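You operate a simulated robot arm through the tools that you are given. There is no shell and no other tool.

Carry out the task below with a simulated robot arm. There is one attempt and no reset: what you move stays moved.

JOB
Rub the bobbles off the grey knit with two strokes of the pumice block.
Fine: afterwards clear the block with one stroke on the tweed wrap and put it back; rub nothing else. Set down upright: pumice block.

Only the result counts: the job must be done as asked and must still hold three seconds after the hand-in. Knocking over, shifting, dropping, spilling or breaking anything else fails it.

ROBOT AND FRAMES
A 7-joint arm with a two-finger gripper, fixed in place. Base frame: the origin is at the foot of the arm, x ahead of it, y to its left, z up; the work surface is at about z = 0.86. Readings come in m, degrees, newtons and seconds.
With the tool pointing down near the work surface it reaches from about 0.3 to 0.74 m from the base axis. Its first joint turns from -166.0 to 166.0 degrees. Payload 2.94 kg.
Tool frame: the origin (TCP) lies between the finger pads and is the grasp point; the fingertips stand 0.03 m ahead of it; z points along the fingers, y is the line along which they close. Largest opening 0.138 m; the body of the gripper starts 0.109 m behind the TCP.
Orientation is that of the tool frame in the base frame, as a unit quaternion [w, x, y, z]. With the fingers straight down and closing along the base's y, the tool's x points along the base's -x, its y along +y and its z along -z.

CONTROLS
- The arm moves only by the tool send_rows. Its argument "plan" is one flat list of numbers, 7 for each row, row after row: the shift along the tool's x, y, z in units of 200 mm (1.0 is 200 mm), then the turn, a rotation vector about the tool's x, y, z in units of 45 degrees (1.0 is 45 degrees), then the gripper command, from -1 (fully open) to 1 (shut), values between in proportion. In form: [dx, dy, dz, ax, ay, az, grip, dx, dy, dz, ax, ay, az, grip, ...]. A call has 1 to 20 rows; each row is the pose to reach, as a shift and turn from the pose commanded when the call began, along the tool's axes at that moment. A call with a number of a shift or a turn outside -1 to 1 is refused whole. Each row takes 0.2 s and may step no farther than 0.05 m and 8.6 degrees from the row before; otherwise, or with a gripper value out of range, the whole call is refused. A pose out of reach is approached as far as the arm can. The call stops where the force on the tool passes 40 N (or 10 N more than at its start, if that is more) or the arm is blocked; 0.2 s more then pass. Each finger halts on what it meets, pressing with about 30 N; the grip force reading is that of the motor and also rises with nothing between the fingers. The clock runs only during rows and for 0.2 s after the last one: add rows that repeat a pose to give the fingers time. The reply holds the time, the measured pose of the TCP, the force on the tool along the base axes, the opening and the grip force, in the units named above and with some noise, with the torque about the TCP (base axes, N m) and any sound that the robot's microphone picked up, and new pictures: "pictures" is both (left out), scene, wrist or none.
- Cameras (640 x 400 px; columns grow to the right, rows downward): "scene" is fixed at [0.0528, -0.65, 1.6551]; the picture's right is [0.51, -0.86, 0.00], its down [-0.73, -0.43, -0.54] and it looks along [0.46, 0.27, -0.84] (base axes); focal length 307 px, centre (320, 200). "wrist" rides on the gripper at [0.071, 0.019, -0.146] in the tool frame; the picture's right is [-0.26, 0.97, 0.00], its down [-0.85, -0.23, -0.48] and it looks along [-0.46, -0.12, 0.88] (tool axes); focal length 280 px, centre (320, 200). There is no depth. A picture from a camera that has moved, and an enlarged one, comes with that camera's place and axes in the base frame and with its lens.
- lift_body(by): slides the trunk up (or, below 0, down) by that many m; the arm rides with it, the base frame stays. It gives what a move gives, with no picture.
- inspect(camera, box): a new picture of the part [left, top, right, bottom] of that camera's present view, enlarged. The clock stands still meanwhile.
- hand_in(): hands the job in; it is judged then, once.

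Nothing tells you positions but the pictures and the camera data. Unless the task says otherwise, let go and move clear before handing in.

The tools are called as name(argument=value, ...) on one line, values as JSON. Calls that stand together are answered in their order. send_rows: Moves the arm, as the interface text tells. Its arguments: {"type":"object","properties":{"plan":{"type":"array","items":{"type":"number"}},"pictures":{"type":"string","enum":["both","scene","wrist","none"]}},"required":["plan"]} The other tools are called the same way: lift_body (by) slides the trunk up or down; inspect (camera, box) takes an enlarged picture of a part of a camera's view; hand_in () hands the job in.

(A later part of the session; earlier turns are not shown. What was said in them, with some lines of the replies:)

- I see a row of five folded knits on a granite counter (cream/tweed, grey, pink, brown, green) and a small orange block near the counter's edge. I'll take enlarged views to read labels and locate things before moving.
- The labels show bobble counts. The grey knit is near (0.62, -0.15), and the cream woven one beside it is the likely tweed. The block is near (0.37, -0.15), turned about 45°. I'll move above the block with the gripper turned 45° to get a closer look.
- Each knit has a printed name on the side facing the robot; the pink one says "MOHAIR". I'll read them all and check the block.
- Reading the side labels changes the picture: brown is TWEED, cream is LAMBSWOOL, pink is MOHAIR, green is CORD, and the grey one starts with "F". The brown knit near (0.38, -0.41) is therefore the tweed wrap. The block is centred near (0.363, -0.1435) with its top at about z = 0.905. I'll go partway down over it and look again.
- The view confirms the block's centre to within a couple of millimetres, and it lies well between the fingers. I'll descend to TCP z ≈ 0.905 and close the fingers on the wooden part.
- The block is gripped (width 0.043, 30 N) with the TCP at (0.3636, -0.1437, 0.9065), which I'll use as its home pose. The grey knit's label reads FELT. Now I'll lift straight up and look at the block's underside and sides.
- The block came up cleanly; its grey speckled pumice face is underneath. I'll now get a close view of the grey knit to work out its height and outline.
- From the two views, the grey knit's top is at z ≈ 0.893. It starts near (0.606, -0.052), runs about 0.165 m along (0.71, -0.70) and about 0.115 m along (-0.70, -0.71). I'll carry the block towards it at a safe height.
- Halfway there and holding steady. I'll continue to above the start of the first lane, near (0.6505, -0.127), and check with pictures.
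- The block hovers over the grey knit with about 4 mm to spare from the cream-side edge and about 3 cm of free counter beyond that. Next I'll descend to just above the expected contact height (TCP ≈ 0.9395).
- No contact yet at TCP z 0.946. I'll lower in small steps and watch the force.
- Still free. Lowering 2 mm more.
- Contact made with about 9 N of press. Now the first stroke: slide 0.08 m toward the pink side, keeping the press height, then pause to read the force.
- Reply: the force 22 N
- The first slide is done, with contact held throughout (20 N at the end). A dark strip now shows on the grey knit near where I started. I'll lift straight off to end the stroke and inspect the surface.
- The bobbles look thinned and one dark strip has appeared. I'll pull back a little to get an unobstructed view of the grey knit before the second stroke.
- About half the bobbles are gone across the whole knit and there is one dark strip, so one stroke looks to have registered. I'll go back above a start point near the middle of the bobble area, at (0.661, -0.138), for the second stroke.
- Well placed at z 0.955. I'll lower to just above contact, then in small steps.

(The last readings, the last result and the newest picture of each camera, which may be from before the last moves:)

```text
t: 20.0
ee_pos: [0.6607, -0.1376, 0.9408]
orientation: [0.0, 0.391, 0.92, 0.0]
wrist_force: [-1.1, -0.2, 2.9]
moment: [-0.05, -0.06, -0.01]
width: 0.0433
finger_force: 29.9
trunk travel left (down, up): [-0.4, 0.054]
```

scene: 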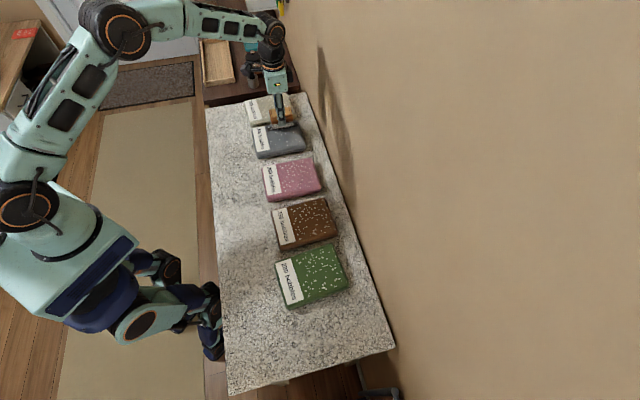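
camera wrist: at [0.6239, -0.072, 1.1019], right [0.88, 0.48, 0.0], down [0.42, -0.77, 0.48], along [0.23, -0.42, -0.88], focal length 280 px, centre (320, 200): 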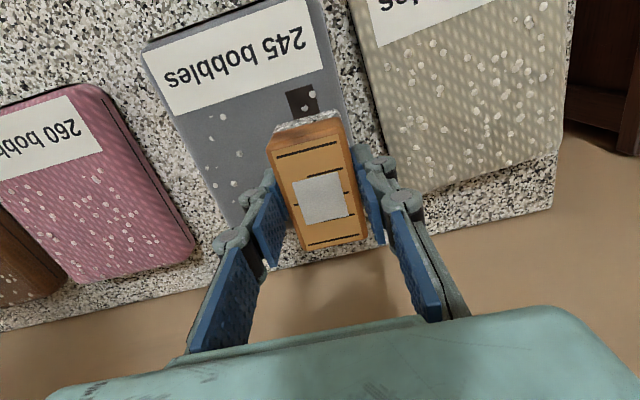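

Light contact at about 3 N. I'll press about 1 mm further to match the first stroke.

send_rows(plan=[0, 0, 0.006, 0, 0, 0, 1, 0, 0, 0.006, 0, 0, 0, 1], pictures="none")

```text
t: 20.6
ee_pos: [0.661, -0.1369, 0.9404]
orientation: [0.001, 0.391, 0.92, 0.001]
wrist_force: [0.8, 2.2, 5.9]
moment: [-0.08, -0.01, 0.02]
width: 0.043
finger_force: 30.4
trunk travel left (down, up): [-0.4, 0.054]
```

Press is about 6–7 N. Now the second stroke, the same length and direction, followed by a straight lift.

send_rows(plan=[0, -0.04, 0, 0, 0, 0, 1, 0, -0.08, 0, 0, 0, 0, 1, 0, -0.12, 0, 0, 0, 0, 1, 0, -0.16, 0, 0, 0, 0, 1, 0, -0.2, 0, 0, 0, 0, 1, 0, -0.24, 0, 0, 0, 0, 1, 0, -0.28, 0, 0, 0, 0, 1, 0, -0.32, 0, 0, 0, 0, 1, 0, -0.36, 0, 0, 0, 0, 1, 0, -0.4, 0, 0, 0, 0, 1], pictures="none")

```text
t: 22.8
ee_pos: [0.6026, -0.1931, 0.9395]
orientation: [0.002, 0.392, 0.92, 0.001]
wrist_force: [4.1, 3.1, 17.4]
moment: [0.23, -0.06, -0.03]
width: 0.0431
finger_force: 30.2
trunk travel left (down, up): [-0.4, 0.054]
```

The stroke finished with contact held (17 N). I'll lift straight up, then move back toward the base for a clear view.

send_rows(plan=[0, 0, -0.05, 0, 0, 0, 1, 0, 0, -0.2, 0, 0, 0, 1, 0, 0, -0.4, 0, 0, 0, 1, 0, 0, -0.55, 0, 0, 0, 1, 0.12, -0.12, -0.55, 0, 0, 0, 1, 0.24, -0.24, -0.55, 0, 0, 0, 1, 0.36, -0.36, -0.55, 0, 0, 0, 1, 0.48, -0.48, -0.55, 0, 0, 0, 1], pictures="both")

inspect(camera="scene", box=[240, 105, 320, 165])

inspect(camera="wrist", box=[360, 60, 600, 260])

inspect(camera="scene", box=[260, 190, 350, 256])

```text
t: 24.6
ee_pos: [0.4682, -0.1915, 1.0475]
orientation: [0.0, 0.39, 0.921, 0.0]
wrist_force: [0.4, 1.0, -0.6]
moment: [0.04, 0.0, 0.01]
width: 0.0433
finger_force: 29.7
trunk travel left (down, up): [-0.4, 0.054]
camera wrist: at [0.432, -0.1249, 1.193], right [0.88, 0.48, 0.0], down [0.42, -0.77, 0.48], along [0.23, -0.42, -0.88], focal length 280 px, centre (320, 200)
```

scene: 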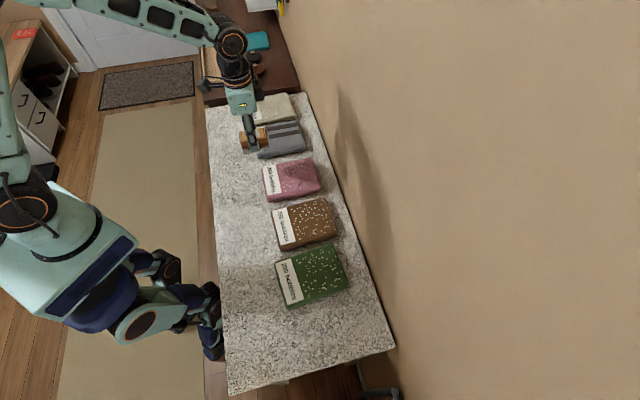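
wrist: 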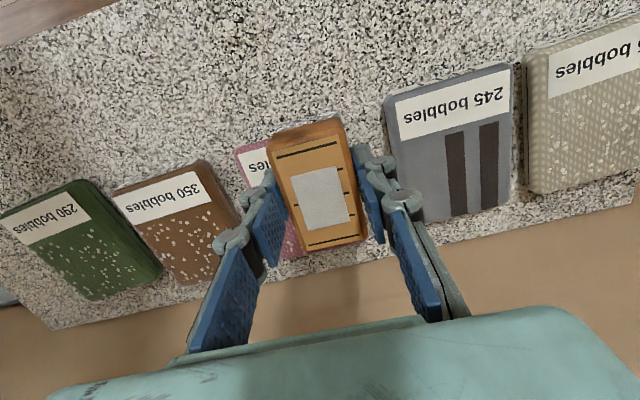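

```text
6.67 times, centred on (280, 135) of scene
camera zoom: at [0.0528, -0.65, 1.6551], right [0.51, -0.86, 0.0], down [-0.73, -0.43, -0.54], along [0.46, 0.27, -0.84], focal length 2046 px, centre (587, 633)
```

zoom: 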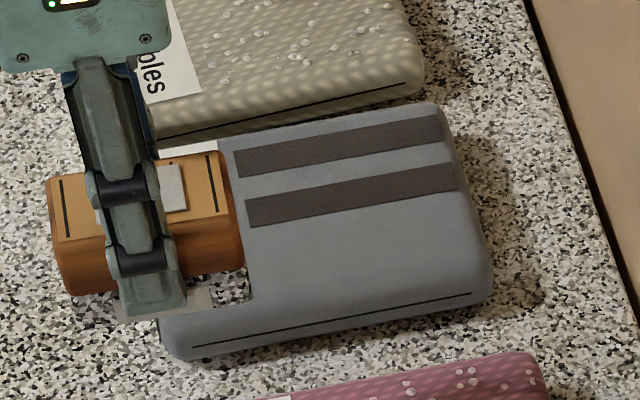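

```text
2.00 times, centred on (480, 160) of wrist
camera zoom: at [0.432, -0.1249, 1.193], right [0.88, 0.48, 0.0], down [0.42, -0.77, 0.48], along [0.23, -0.42, -0.88], focal length 561 px, centre (0, 280)
```

zoom: 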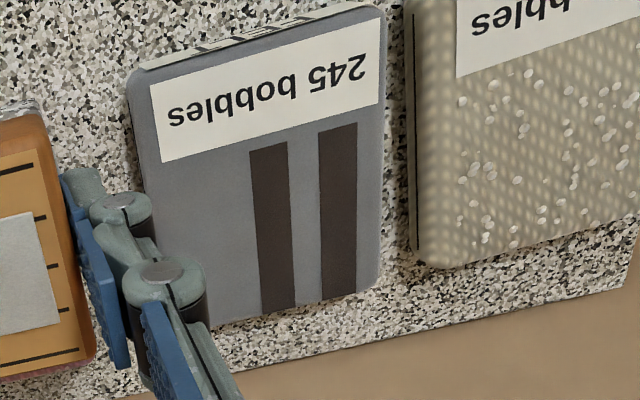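

```text
6.06 times, centred on (305, 223) of scene
camera zoom: at [0.0528, -0.65, 1.6551], right [0.51, -0.86, 0.0], down [-0.73, -0.43, -0.54], along [0.46, 0.27, -0.84], focal length 1860 px, centre (411, 61)
```

zoom: 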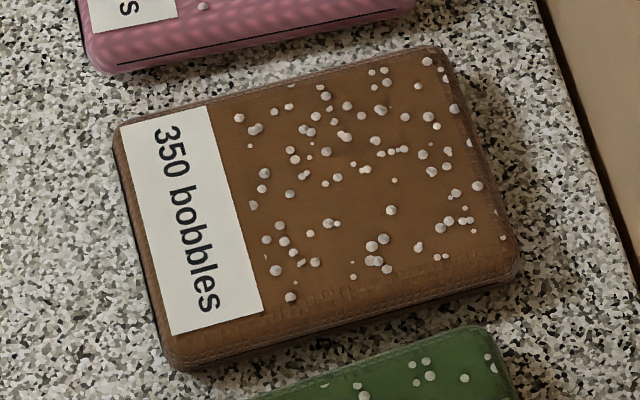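

The grey knit is now bobble-free with exactly two strips. Next is the brown TWEED wrap, whose bobble area starts near (0.426, -0.390). I'll carry the block there at the same height.

send_rows(plan=[-0.094, -0.14, 0, 0, 0, 0, 1, -0.189, -0.28, 0, 0, 0, 0, 1, -0.283, -0.42, 0, 0, 0, 0, 1, -0.377, -0.56, 0, 0, 0, 0, 1, -0.471, -0.7, 0, 0, 0, 0, 1, -0.5655, -0.84, 0, 0, 0, 0, 1, -0.5655, -0.84, 0, 0, 0, 0, 1], pictures="both")

inspect(camera="wrist", box=[200, 40, 480, 260])

inspect(camera="scene", box=[250, 140, 370, 260])

```text
t: 26.2
ee_pos: [0.426, -0.3891, 1.0488]
orientation: [-0.001, 0.392, 0.92, 0.0]
wrist_force: [-0.9, -0.4, -0.5]
moment: [0.0, -0.01, 0.0]
width: 0.0432
finger_force: 29.6
trunk travel left (down, up): [-0.4, 0.054]
camera wrist: at [0.39, -0.3242, 1.1945], right [0.88, 0.48, 0.0], down [0.42, -0.77, 0.48], along [0.23, -0.42, -0.88], focal length 280 px, centre (320, 200)
```

scene: 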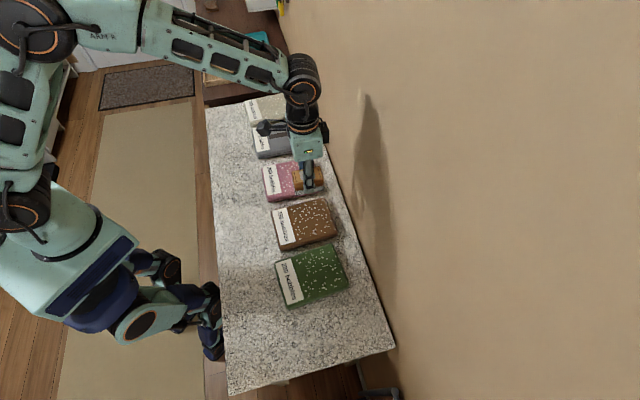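
wrist: 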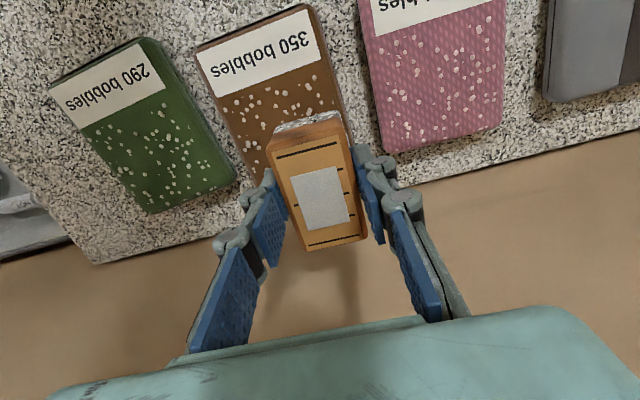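

```text
1.82 times, centred on (340, 150) of wrist
camera zoom: at [0.39, -0.3242, 1.1945], right [0.88, 0.48, 0.0], down [0.42, -0.77, 0.48], along [0.23, -0.42, -0.88], focal length 510 px, centre (284, 291)
```

zoom: 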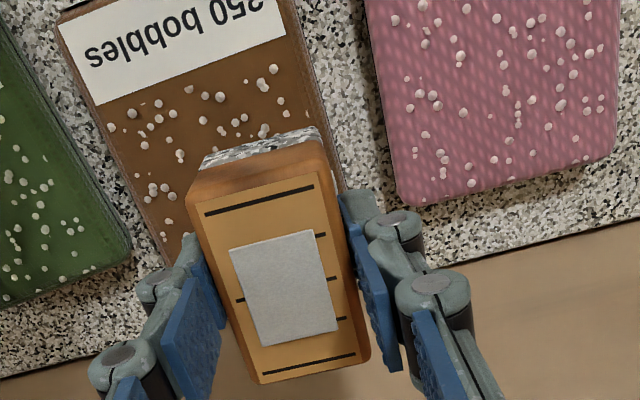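

```text
3.33 times, centred on (310, 200) of scene
camera zoom: at [0.0528, -0.65, 1.6551], right [0.51, -0.86, 0.0], down [-0.73, -0.43, -0.54], along [0.46, 0.27, -0.84], focal length 1023 px, centre (353, 200)
```

zoom: 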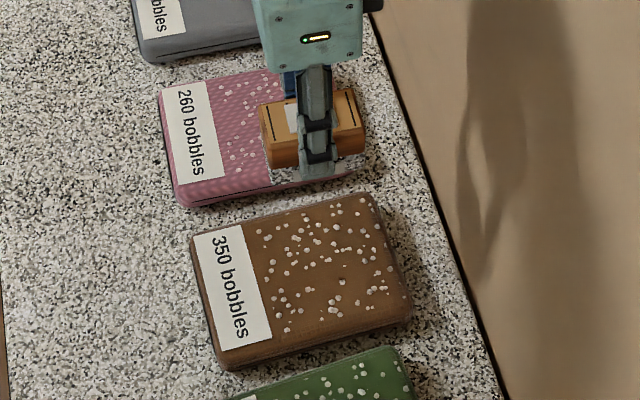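

The block is well over the tweed wrap, clear of the pink and green ones. The light patch on top of the block has grown with each stroke, so it seems to act as a clog gauge. I'll descend to just above contact.

send_rows(plan=[0, 0, 0.12, 0, 0, 0, 1, 0, 0, 0.24, 0, 0, 0, 1, 0, 0, 0.36, 0, 0, 0, 1, 0, 0, 0.44, 0, 0, 0, 1, 0, 0, 0.5, 0, 0, 0, 1, 0, 0, 0.5, 0, 0, 0, 1], pictures="both")

inspect(camera="scene", box=[250, 160, 370, 260])

```text
t: 27.6
ee_pos: [0.4265, -0.389, 0.9493]
orientation: [-0.001, 0.391, 0.92, 0.0]
wrist_force: [-0.3, -0.2, -0.9]
moment: [0.02, -0.04, -0.01]
width: 0.0432
finger_force: 30.2
trunk travel left (down, up): [-0.4, 0.054]
camera wrist: at [0.39, -0.3235, 1.0943], right [0.88, 0.48, 0.0], down [0.42, -0.77, 0.48], along [0.23, -0.42, -0.88], focal length 280 px, centre (320, 200)
```

scene: 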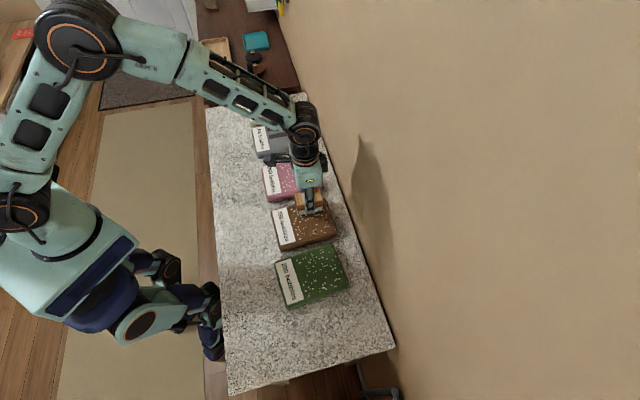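
wrist: 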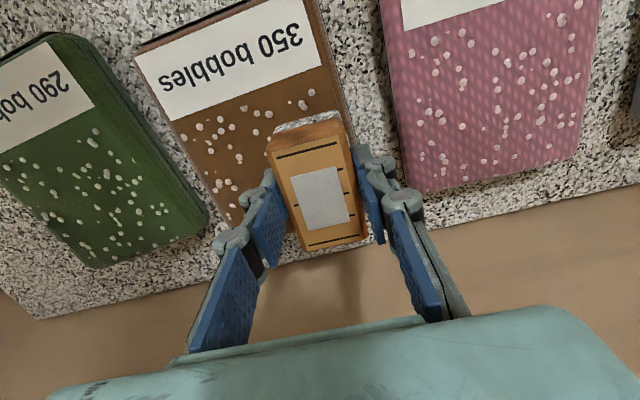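

```text
4.00 times, centred on (310, 210) of scene
camera zoom: at [0.0528, -0.65, 1.6551], right [0.51, -0.86, 0.0], down [-0.73, -0.43, -0.54], along [0.46, 0.27, -0.84], focal length 1228 px, centre (360, 160)
```

zoom: 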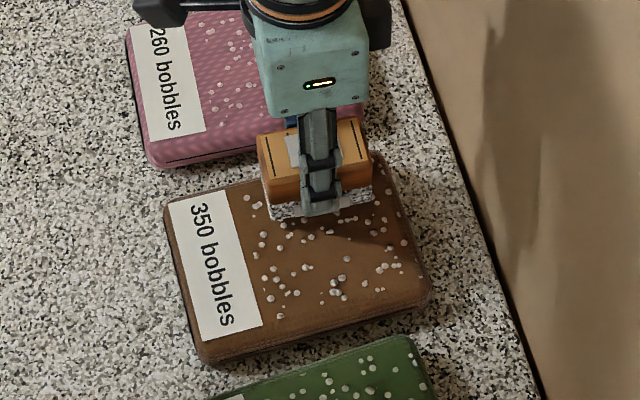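

Aligned and still clear of contact at z 0.949. I'll lower in small steps.

send_rows(plan=[0, 0, 0.015, 0, 0, 0, 1, 0, 0, 0.03, 0, 0, 0, 1, 0, 0, 0.03, 0, 0, 0, 1], pictures="none")

```text
t: 28.4
ee_pos: [0.4242, -0.3882, 0.943]
orientation: [-0.001, 0.392, 0.92, 0.001]
wrist_force: [-0.1, 1.0, -0.2]
moment: [-0.01, 0.0, 0.02]
width: 0.0431
finger_force: 29.7
trunk travel left (down, up): [-0.4, 0.054]
```

send_rows(plan=[0, 0, 0.01, 0, 0, 0, 1, 0, 0, 0.01, 0, 0, 0, 1], pictures="none")

```text
t: 29.0
ee_pos: [0.4247, -0.3878, 0.9416]
orientation: [0.0, 0.392, 0.92, 0.0]
wrist_force: [0.7, 0.7, 0.8]
moment: [-0.01, 0.01, 0.01]
width: 0.0434
finger_force: 29.9
trunk travel left (down, up): [-0.4, 0.054]
```

send_rows(plan=[0, 0, 0.009, 0, 0, 0, 1, 0, 0, 0.009, 0, 0, 0, 1], pictures="none")

```text
t: 29.6
ee_pos: [0.4256, -0.389, 0.9404]
orientation: [0.001, 0.392, 0.92, -0.001]
wrist_force: [-1.3, 0.3, 2.4]
moment: [-0.06, -0.05, -0.01]
width: 0.0436
finger_force: 29.8
trunk travel left (down, up): [-0.4, 0.054]
```

Light contact at 2–3 N. One more millimetre of press.

send_rows(plan=[0, 0, 0.006, 0, 0, 0, 1, 0, 0, 0.006, 0, 0, 0, 1], pictures="none")

```text
t: 30.2
ee_pos: [0.426, -0.3886, 0.9392]
orientation: [0.002, 0.392, 0.92, -0.001]
wrist_force: [-0.8, 0.9, 13.2]
moment: [0.18, 0.2, -0.03]
width: 0.0435
finger_force: 30.3
trunk travel left (down, up): [-0.4, 0.054]
```

Press is 13 N. Now the single clearing stroke on the tweed wrap.

send_rows(plan=[0, -0.04, 0, 0, 0, 0, 1, 0, -0.08, 0, 0, 0, 0, 1, 0, -0.12, 0, 0, 0, 0, 1, 0, -0.16, 0, 0, 0, 0, 1, 0, -0.2, 0, 0, 0, 0, 1, 0, -0.24, 0, 0, 0, 0, 1, 0, -0.28, 0, 0, 0, 0, 1, 0, -0.32, 0, 0, 0, 0, 1, 0, -0.36, 0, 0, 0, 0, 1, 0, -0.4, 0, 0, 0, 0, 1], pictures="none")

```text
t: 32.4
ee_pos: [0.3664, -0.4432, 0.9397]
orientation: [0.001, 0.392, 0.92, -0.001]
wrist_force: [3.6, 4.2, 18.6]
moment: [-0.21, -0.58, 0.12]
width: 0.0431
finger_force: 29.9
trunk travel left (down, up): [-0.4, 0.054]
```

The slide finished with contact held. I'll lift straight up and look.

send_rows(plan=[0, 0, -0.05, 0, 0, 0, 1, 0, 0, -0.2, 0, 0, 0, 1, 0, 0, -0.4, 0, 0, 0, 1, 0, 0, -0.55, 0, 0, 0, 1, 0, 0, -0.55, 0, 0, 0, 1], pictures="both")

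inspect(camera="wrist", box=[200, 40, 480, 260])

inspect(camera="scene", box=[250, 160, 370, 260])

```text
t: 33.6
ee_pos: [0.3673, -0.4449, 1.0467]
orientation: [0.0, 0.391, 0.92, -0.001]
wrist_force: [0.1, 0.0, -1.3]
moment: [0.0, -0.03, 0.0]
width: 0.0434
finger_force: 30.0
trunk travel left (down, up): [-0.4, 0.054]
camera wrist: at [0.3315, -0.3795, 1.1924], right [0.88, 0.48, 0.0], down [0.42, -0.77, 0.48], along [0.23, -0.42, -0.88], focal length 280 px, centre (320, 200)
```

scene: 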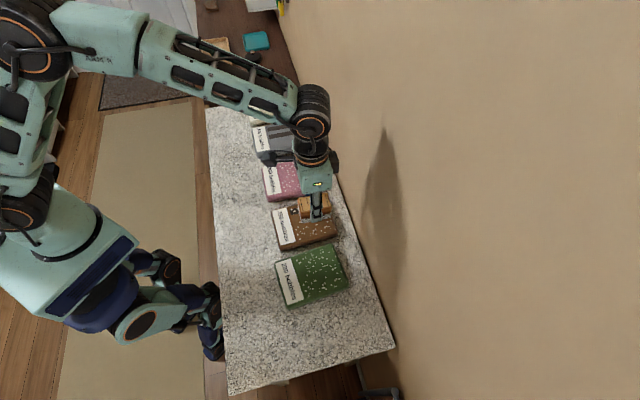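
wrist: 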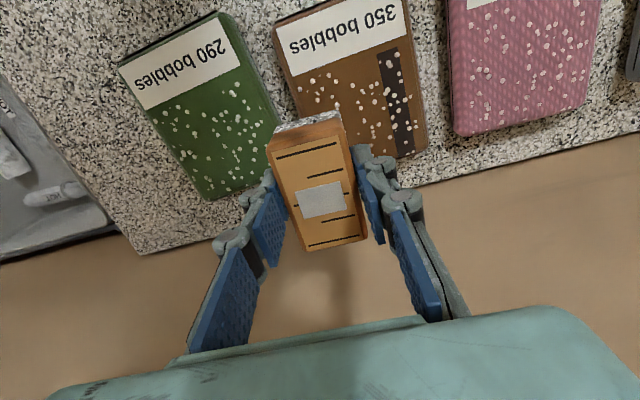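

```text
1.82 times, centred on (340, 150) of wrist
camera zoom: at [0.3315, -0.3795, 1.1924], right [0.88, 0.48, 0.0], down [0.42, -0.77, 0.48], along [0.23, -0.42, -0.88], focal length 510 px, centre (284, 291)
```

zoom: 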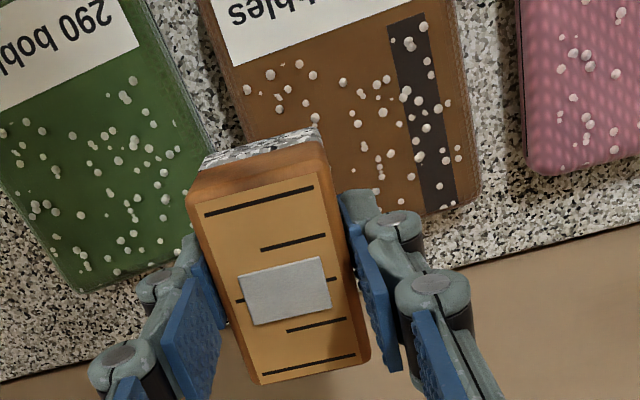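

```text
4.00 times, centred on (310, 210) of scene
camera zoom: at [0.0528, -0.65, 1.6551], right [0.51, -0.86, 0.0], down [-0.73, -0.43, -0.54], along [0.46, 0.27, -0.84], focal length 1228 px, centre (360, 160)
```

zoom: 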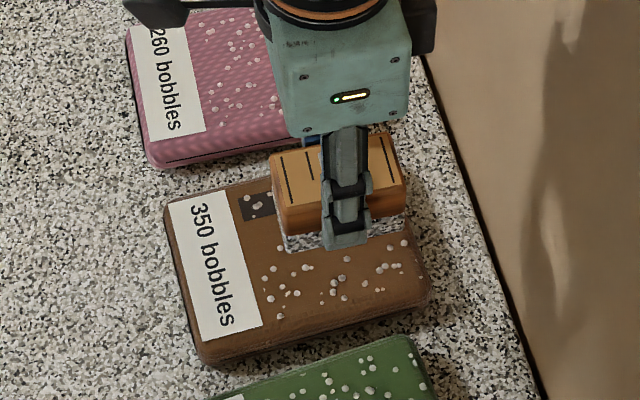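

The tweed shows exactly one strip and the patch on the block has shrunk back. Now I'll return the block to its home spot at TCP (0.3636, -0.1437), travelling high.

send_rows(plan=[0.11, 0.103, 0, 0, 0, 0, 1, 0.219, 0.206, 0, 0, 0, 0, 1, 0.329, 0.309, 0, 0, 0, 0, 1, 0.438, 0.412, 0, 0, 0, 0, 1, 0.548, 0.515, 0, 0, 0, 0, 1], pictures="none")

```text
t: 34.8
ee_pos: [0.3651, -0.2934, 1.0474]
orientation: [0.001, 0.392, 0.92, 0.0]
wrist_force: [-0.1, -0.4, -1.2]
moment: [-0.01, 0.0, -0.02]
width: 0.0435
finger_force: 29.5
trunk travel left (down, up): [-0.4, 0.054]
```

send_rows(plan=[0.109, 0.103, 0, 0, 0, 0, 1, 0.217, 0.205, 0, 0, 0, 0, 1, 0.326, 0.308, 0, 0, 0, 0, 1, 0.434, 0.41, 0, 0, 0, 0, 1, 0.543, 0.513, 0, 0, 0, 0, 1, 0.543, 0.513, 0.1, 0, 0, 0, 1, 0.543, 0.513, 0.2, 0, 0, 0, 1, 0.543, 0.513, 0.3, 0, 0, 0, 1, 0.543, 0.513, 0.4, 0, 0, 0, 1, 0.543, 0.513, 0.5, 0, 0, 0, 1, 0.543, 0.513, 0.6, 0, 0, 0, 1, 0.543, 0.513, 0.6, 0, 0, 0, 1], pictures="both")

inspect(camera="scene", box=[200, 160, 280, 210])

```text
t: 37.4
ee_pos: [0.3637, -0.1433, 0.9282]
orientation: [0.0, 0.392, 0.92, -0.001]
wrist_force: [0.5, -0.2, -1.2]
moment: [-0.02, -0.01, 0.0]
width: 0.0433
finger_force: 30.3
trunk travel left (down, up): [-0.4, 0.054]
camera wrist: at [0.3276, -0.0781, 1.0732], right [0.88, 0.48, 0.0], down [0.42, -0.77, 0.48], along [0.23, -0.42, -0.88], focal length 280 px, centre (320, 200)
```

scene: 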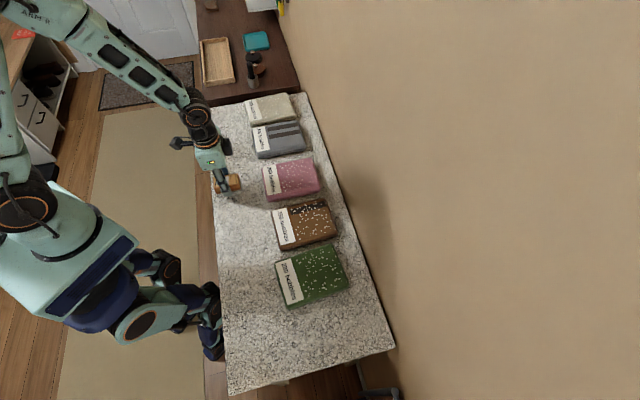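
wrist: 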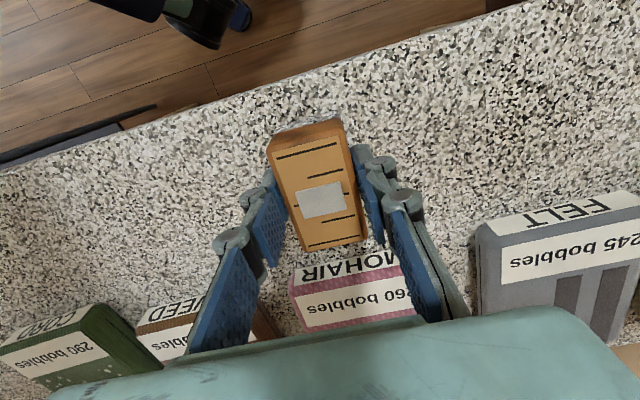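

```text
8.00 times, centred on (240, 185) of scene
camera zoom: at [0.0528, -0.65, 1.6551], right [0.51, -0.86, 0.0], down [-0.73, -0.43, -0.54], along [0.46, 0.27, -0.84], focal length 2455 px, centre (960, 320)
```

zoom: 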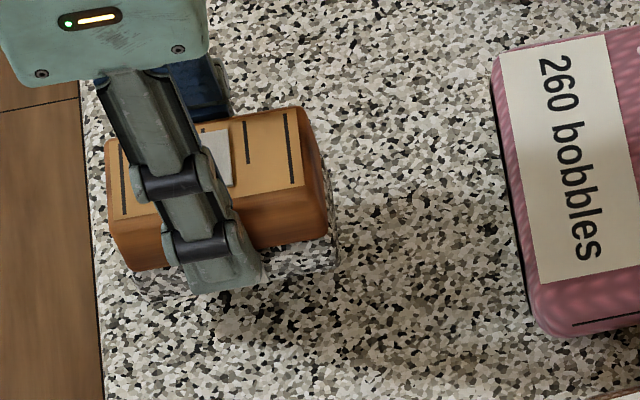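

The block is above home at z 0.928, so I'll lower gently until it touches the counter.

send_rows(plan=[0, 0, 0.03, 0, 0, 0, 1, 0, 0, 0.06, 0, 0, 0, 1, 0, 0, 0.085, 0, 0, 0, 1, 0, 0, 0.085, 0, 0, 0, 1], pictures="none")

```text
t: 38.4
ee_pos: [0.3632, -0.1445, 0.9104]
orientation: [0.0, 0.392, 0.92, 0.0]
wrist_force: [0.4, 1.0, -0.9]
moment: [-0.02, 0.02, 0.0]
width: 0.0432
finger_force: 29.9
trunk travel left (down, up): [-0.4, 0.054]
```

send_rows(plan=[0, 0, 0.01, 0, 0, 0, 1, 0, 0, 0.01, 0, 0, 0, 1], pictures="none")

```text
t: 39.0
ee_pos: [0.3648, -0.1437, 0.9083]
orientation: [0.0, 0.392, 0.92, 0.0]
wrist_force: [-0.1, 0.7, -0.8]
moment: [-0.03, 0.02, -0.04]
width: 0.0431
finger_force: 30.0
trunk travel left (down, up): [-0.4, 0.054]
```

send_rows(plan=[0, 0, 0.008, 0, 0, 0, 1, 0, 0, 0.008, 0, 0, 0, 1], pictures="none")

```text
t: 39.6
ee_pos: [0.364, -0.1443, 0.9064]
orientation: [0.0, 0.392, 0.92, 0.0]
wrist_force: [1.0, 0.8, -0.6]
moment: [-0.03, -0.03, 0.0]
width: 0.0433
finger_force: 30.2
trunk travel left (down, up): [-0.4, 0.054]
```

send_rows(plan=[0, 0, 0.005, 0, 0, 0, 1, 0, 0, 0.005, 0, 0, 0, 1], pictures="none")

```text
t: 40.2
ee_pos: [0.3645, -0.1436, 0.9062]
orientation: [0.0, 0.392, 0.92, 0.0]
wrist_force: [-0.7, 0.6, 1.2]
moment: [-0.05, 0.01, -0.02]
width: 0.0433
finger_force: 29.9
trunk travel left (down, up): [-0.4, 0.054]
```

The block is resting on the counter with a light touch of about 2 N. I'll open the fingers.

send_rows(plan=[0, 0, 0, 0, 0, 0, 0.3, 0, 0, 0, 0, 0, 0, 0.1, 0, 0, 0, 0, 0, 0, -0.2, 0, 0, 0, 0, 0, 0, -0.5, 0, 0, 0, 0, 0, 0, -0.5, 0, 0, 0, 0, 0, 0, -0.5], pictures="wrist")

inspect(camera="scene", box=[200, 160, 280, 210])

```text
t: 41.6
ee_pos: [0.363, -0.1441, 0.9056]
orientation: [0.001, 0.391, 0.92, 0.0]
wrist_force: [-0.3, 0.2, -1.1]
moment: [0.03, 0.02, 0.03]
width: 0.1035
finger_force: 0.1
trunk travel left (down, up): [-0.4, 0.054]
camera wrist: at [0.3288, -0.0793, 1.0511], right [0.88, 0.48, 0.0], down [0.42, -0.77, 0.48], along [0.23, -0.42, -0.88], focal length 280 px, centre (320, 200)
```

wrist: 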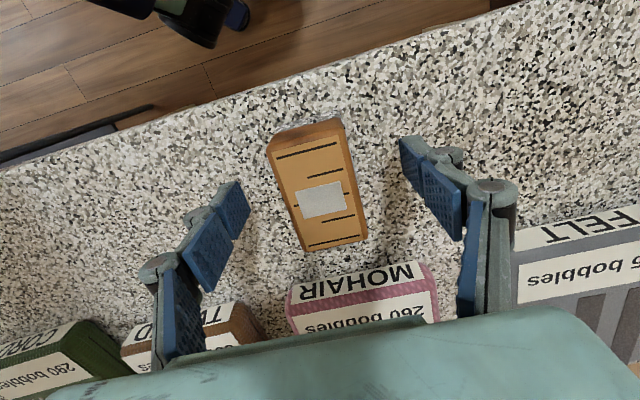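

```text
8.00 times, centred on (240, 185) of scene
camera zoom: at [0.0528, -0.65, 1.6551], right [0.51, -0.86, 0.0], down [-0.73, -0.43, -0.54], along [0.46, 0.27, -0.84], focal length 2455 px, centre (960, 320)
```

zoom: 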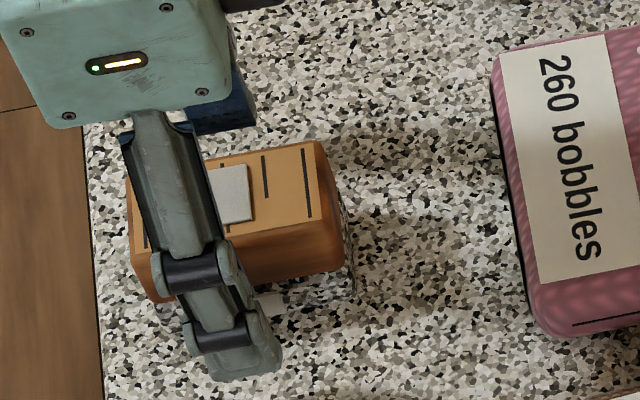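

The block is released, upright, and within about 3–4 mm of where it started. I'll lift straight up and clear.

send_rows(plan=[0, 0, -0.1, 0, 0, 0, -0.5, 0, 0, -0.25, 0, 0, 0, -0.5, 0, 0, -0.45, 0, 0, 0, -0.5, 0, 0, -0.65, 0, 0, 0, -0.5, 0, 0, -0.85, 0, 0, 0, -0.5, 0.15, 0.1, -1.0, 0, 0, 0, -0.5], pictures="both")

inspect(camera="scene", box=[200, 160, 280, 210])

inspect(camera="scene", box=[220, 80, 380, 320])

```text
t: 43.0
ee_pos: [0.3562, -0.1089, 1.107]
orientation: [0.0, 0.392, 0.92, -0.001]
wrist_force: [1.2, 0.3, -0.2]
moment: [-0.05, -0.02, 0.0]
width: 0.1036
finger_force: 0.0
trunk travel left (down, up): [-0.4, 0.054]
camera wrist: at [0.3196, -0.0441, 1.2526], right [0.88, 0.48, 0.0], down [0.42, -0.77, 0.48], along [0.23, -0.42, -0.88], focal length 280 px, centre (320, 200)
```

scene: 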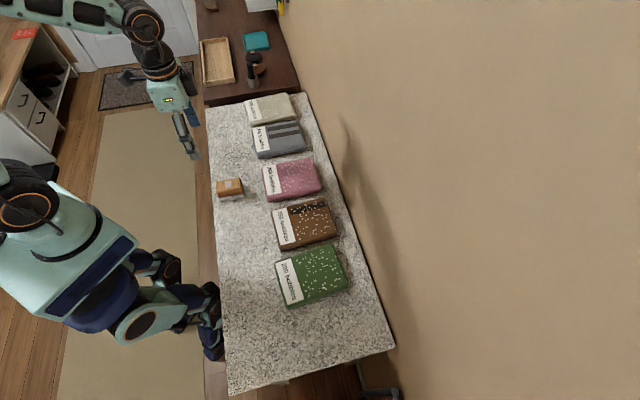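
wrist: 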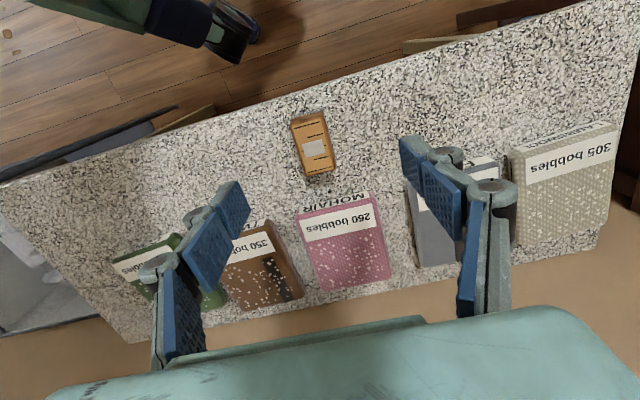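

```text
8.00 times, centred on (240, 185) of scene
camera zoom: at [0.0528, -0.65, 1.6551], right [0.51, -0.86, 0.0], down [-0.73, -0.43, -0.54], along [0.46, 0.27, -0.84], focal length 2455 px, centre (960, 320)
```

zoom: 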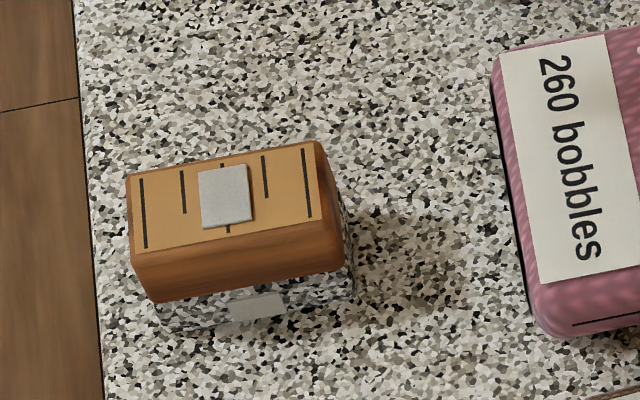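

```text
1.67 times, centred on (300, 200) of scene
camera zoom: at [0.0528, -0.65, 1.6551], right [0.51, -0.86, 0.0], down [-0.73, -0.43, -0.54], along [0.46, 0.27, -0.84], focal length 512 px, centre (353, 200)
```

zoom: 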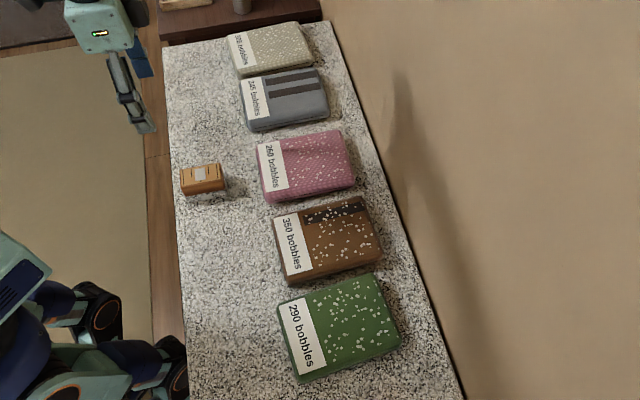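

The grey knit is bare with two stroke marks and the tweed has one. The other knits show no marks and haven't moved. The pumice block stands upright at its original spot with the arm clear, so I'm handing the job in.

hand_in()

```text
The job is handed in.
```

The job is done and handed in; no verdict has come back yet.

- **Grey knit:** I rubbed it with exactly two strokes of the pumice block. All the bobbles are gone and it shows two stroke marks.
- **Tweed wrap:** The brown knit is the one labelled TWEED. I gave it one stroke to clear the block, and it shows one mark.
- **Pumice block:** It is back on the counter, upright, about 3–4 mm from where it started. I let go and moved the arm clear before handing in.
- **Everything else:** The other knits show no marks, and nothing was knocked or shifted.
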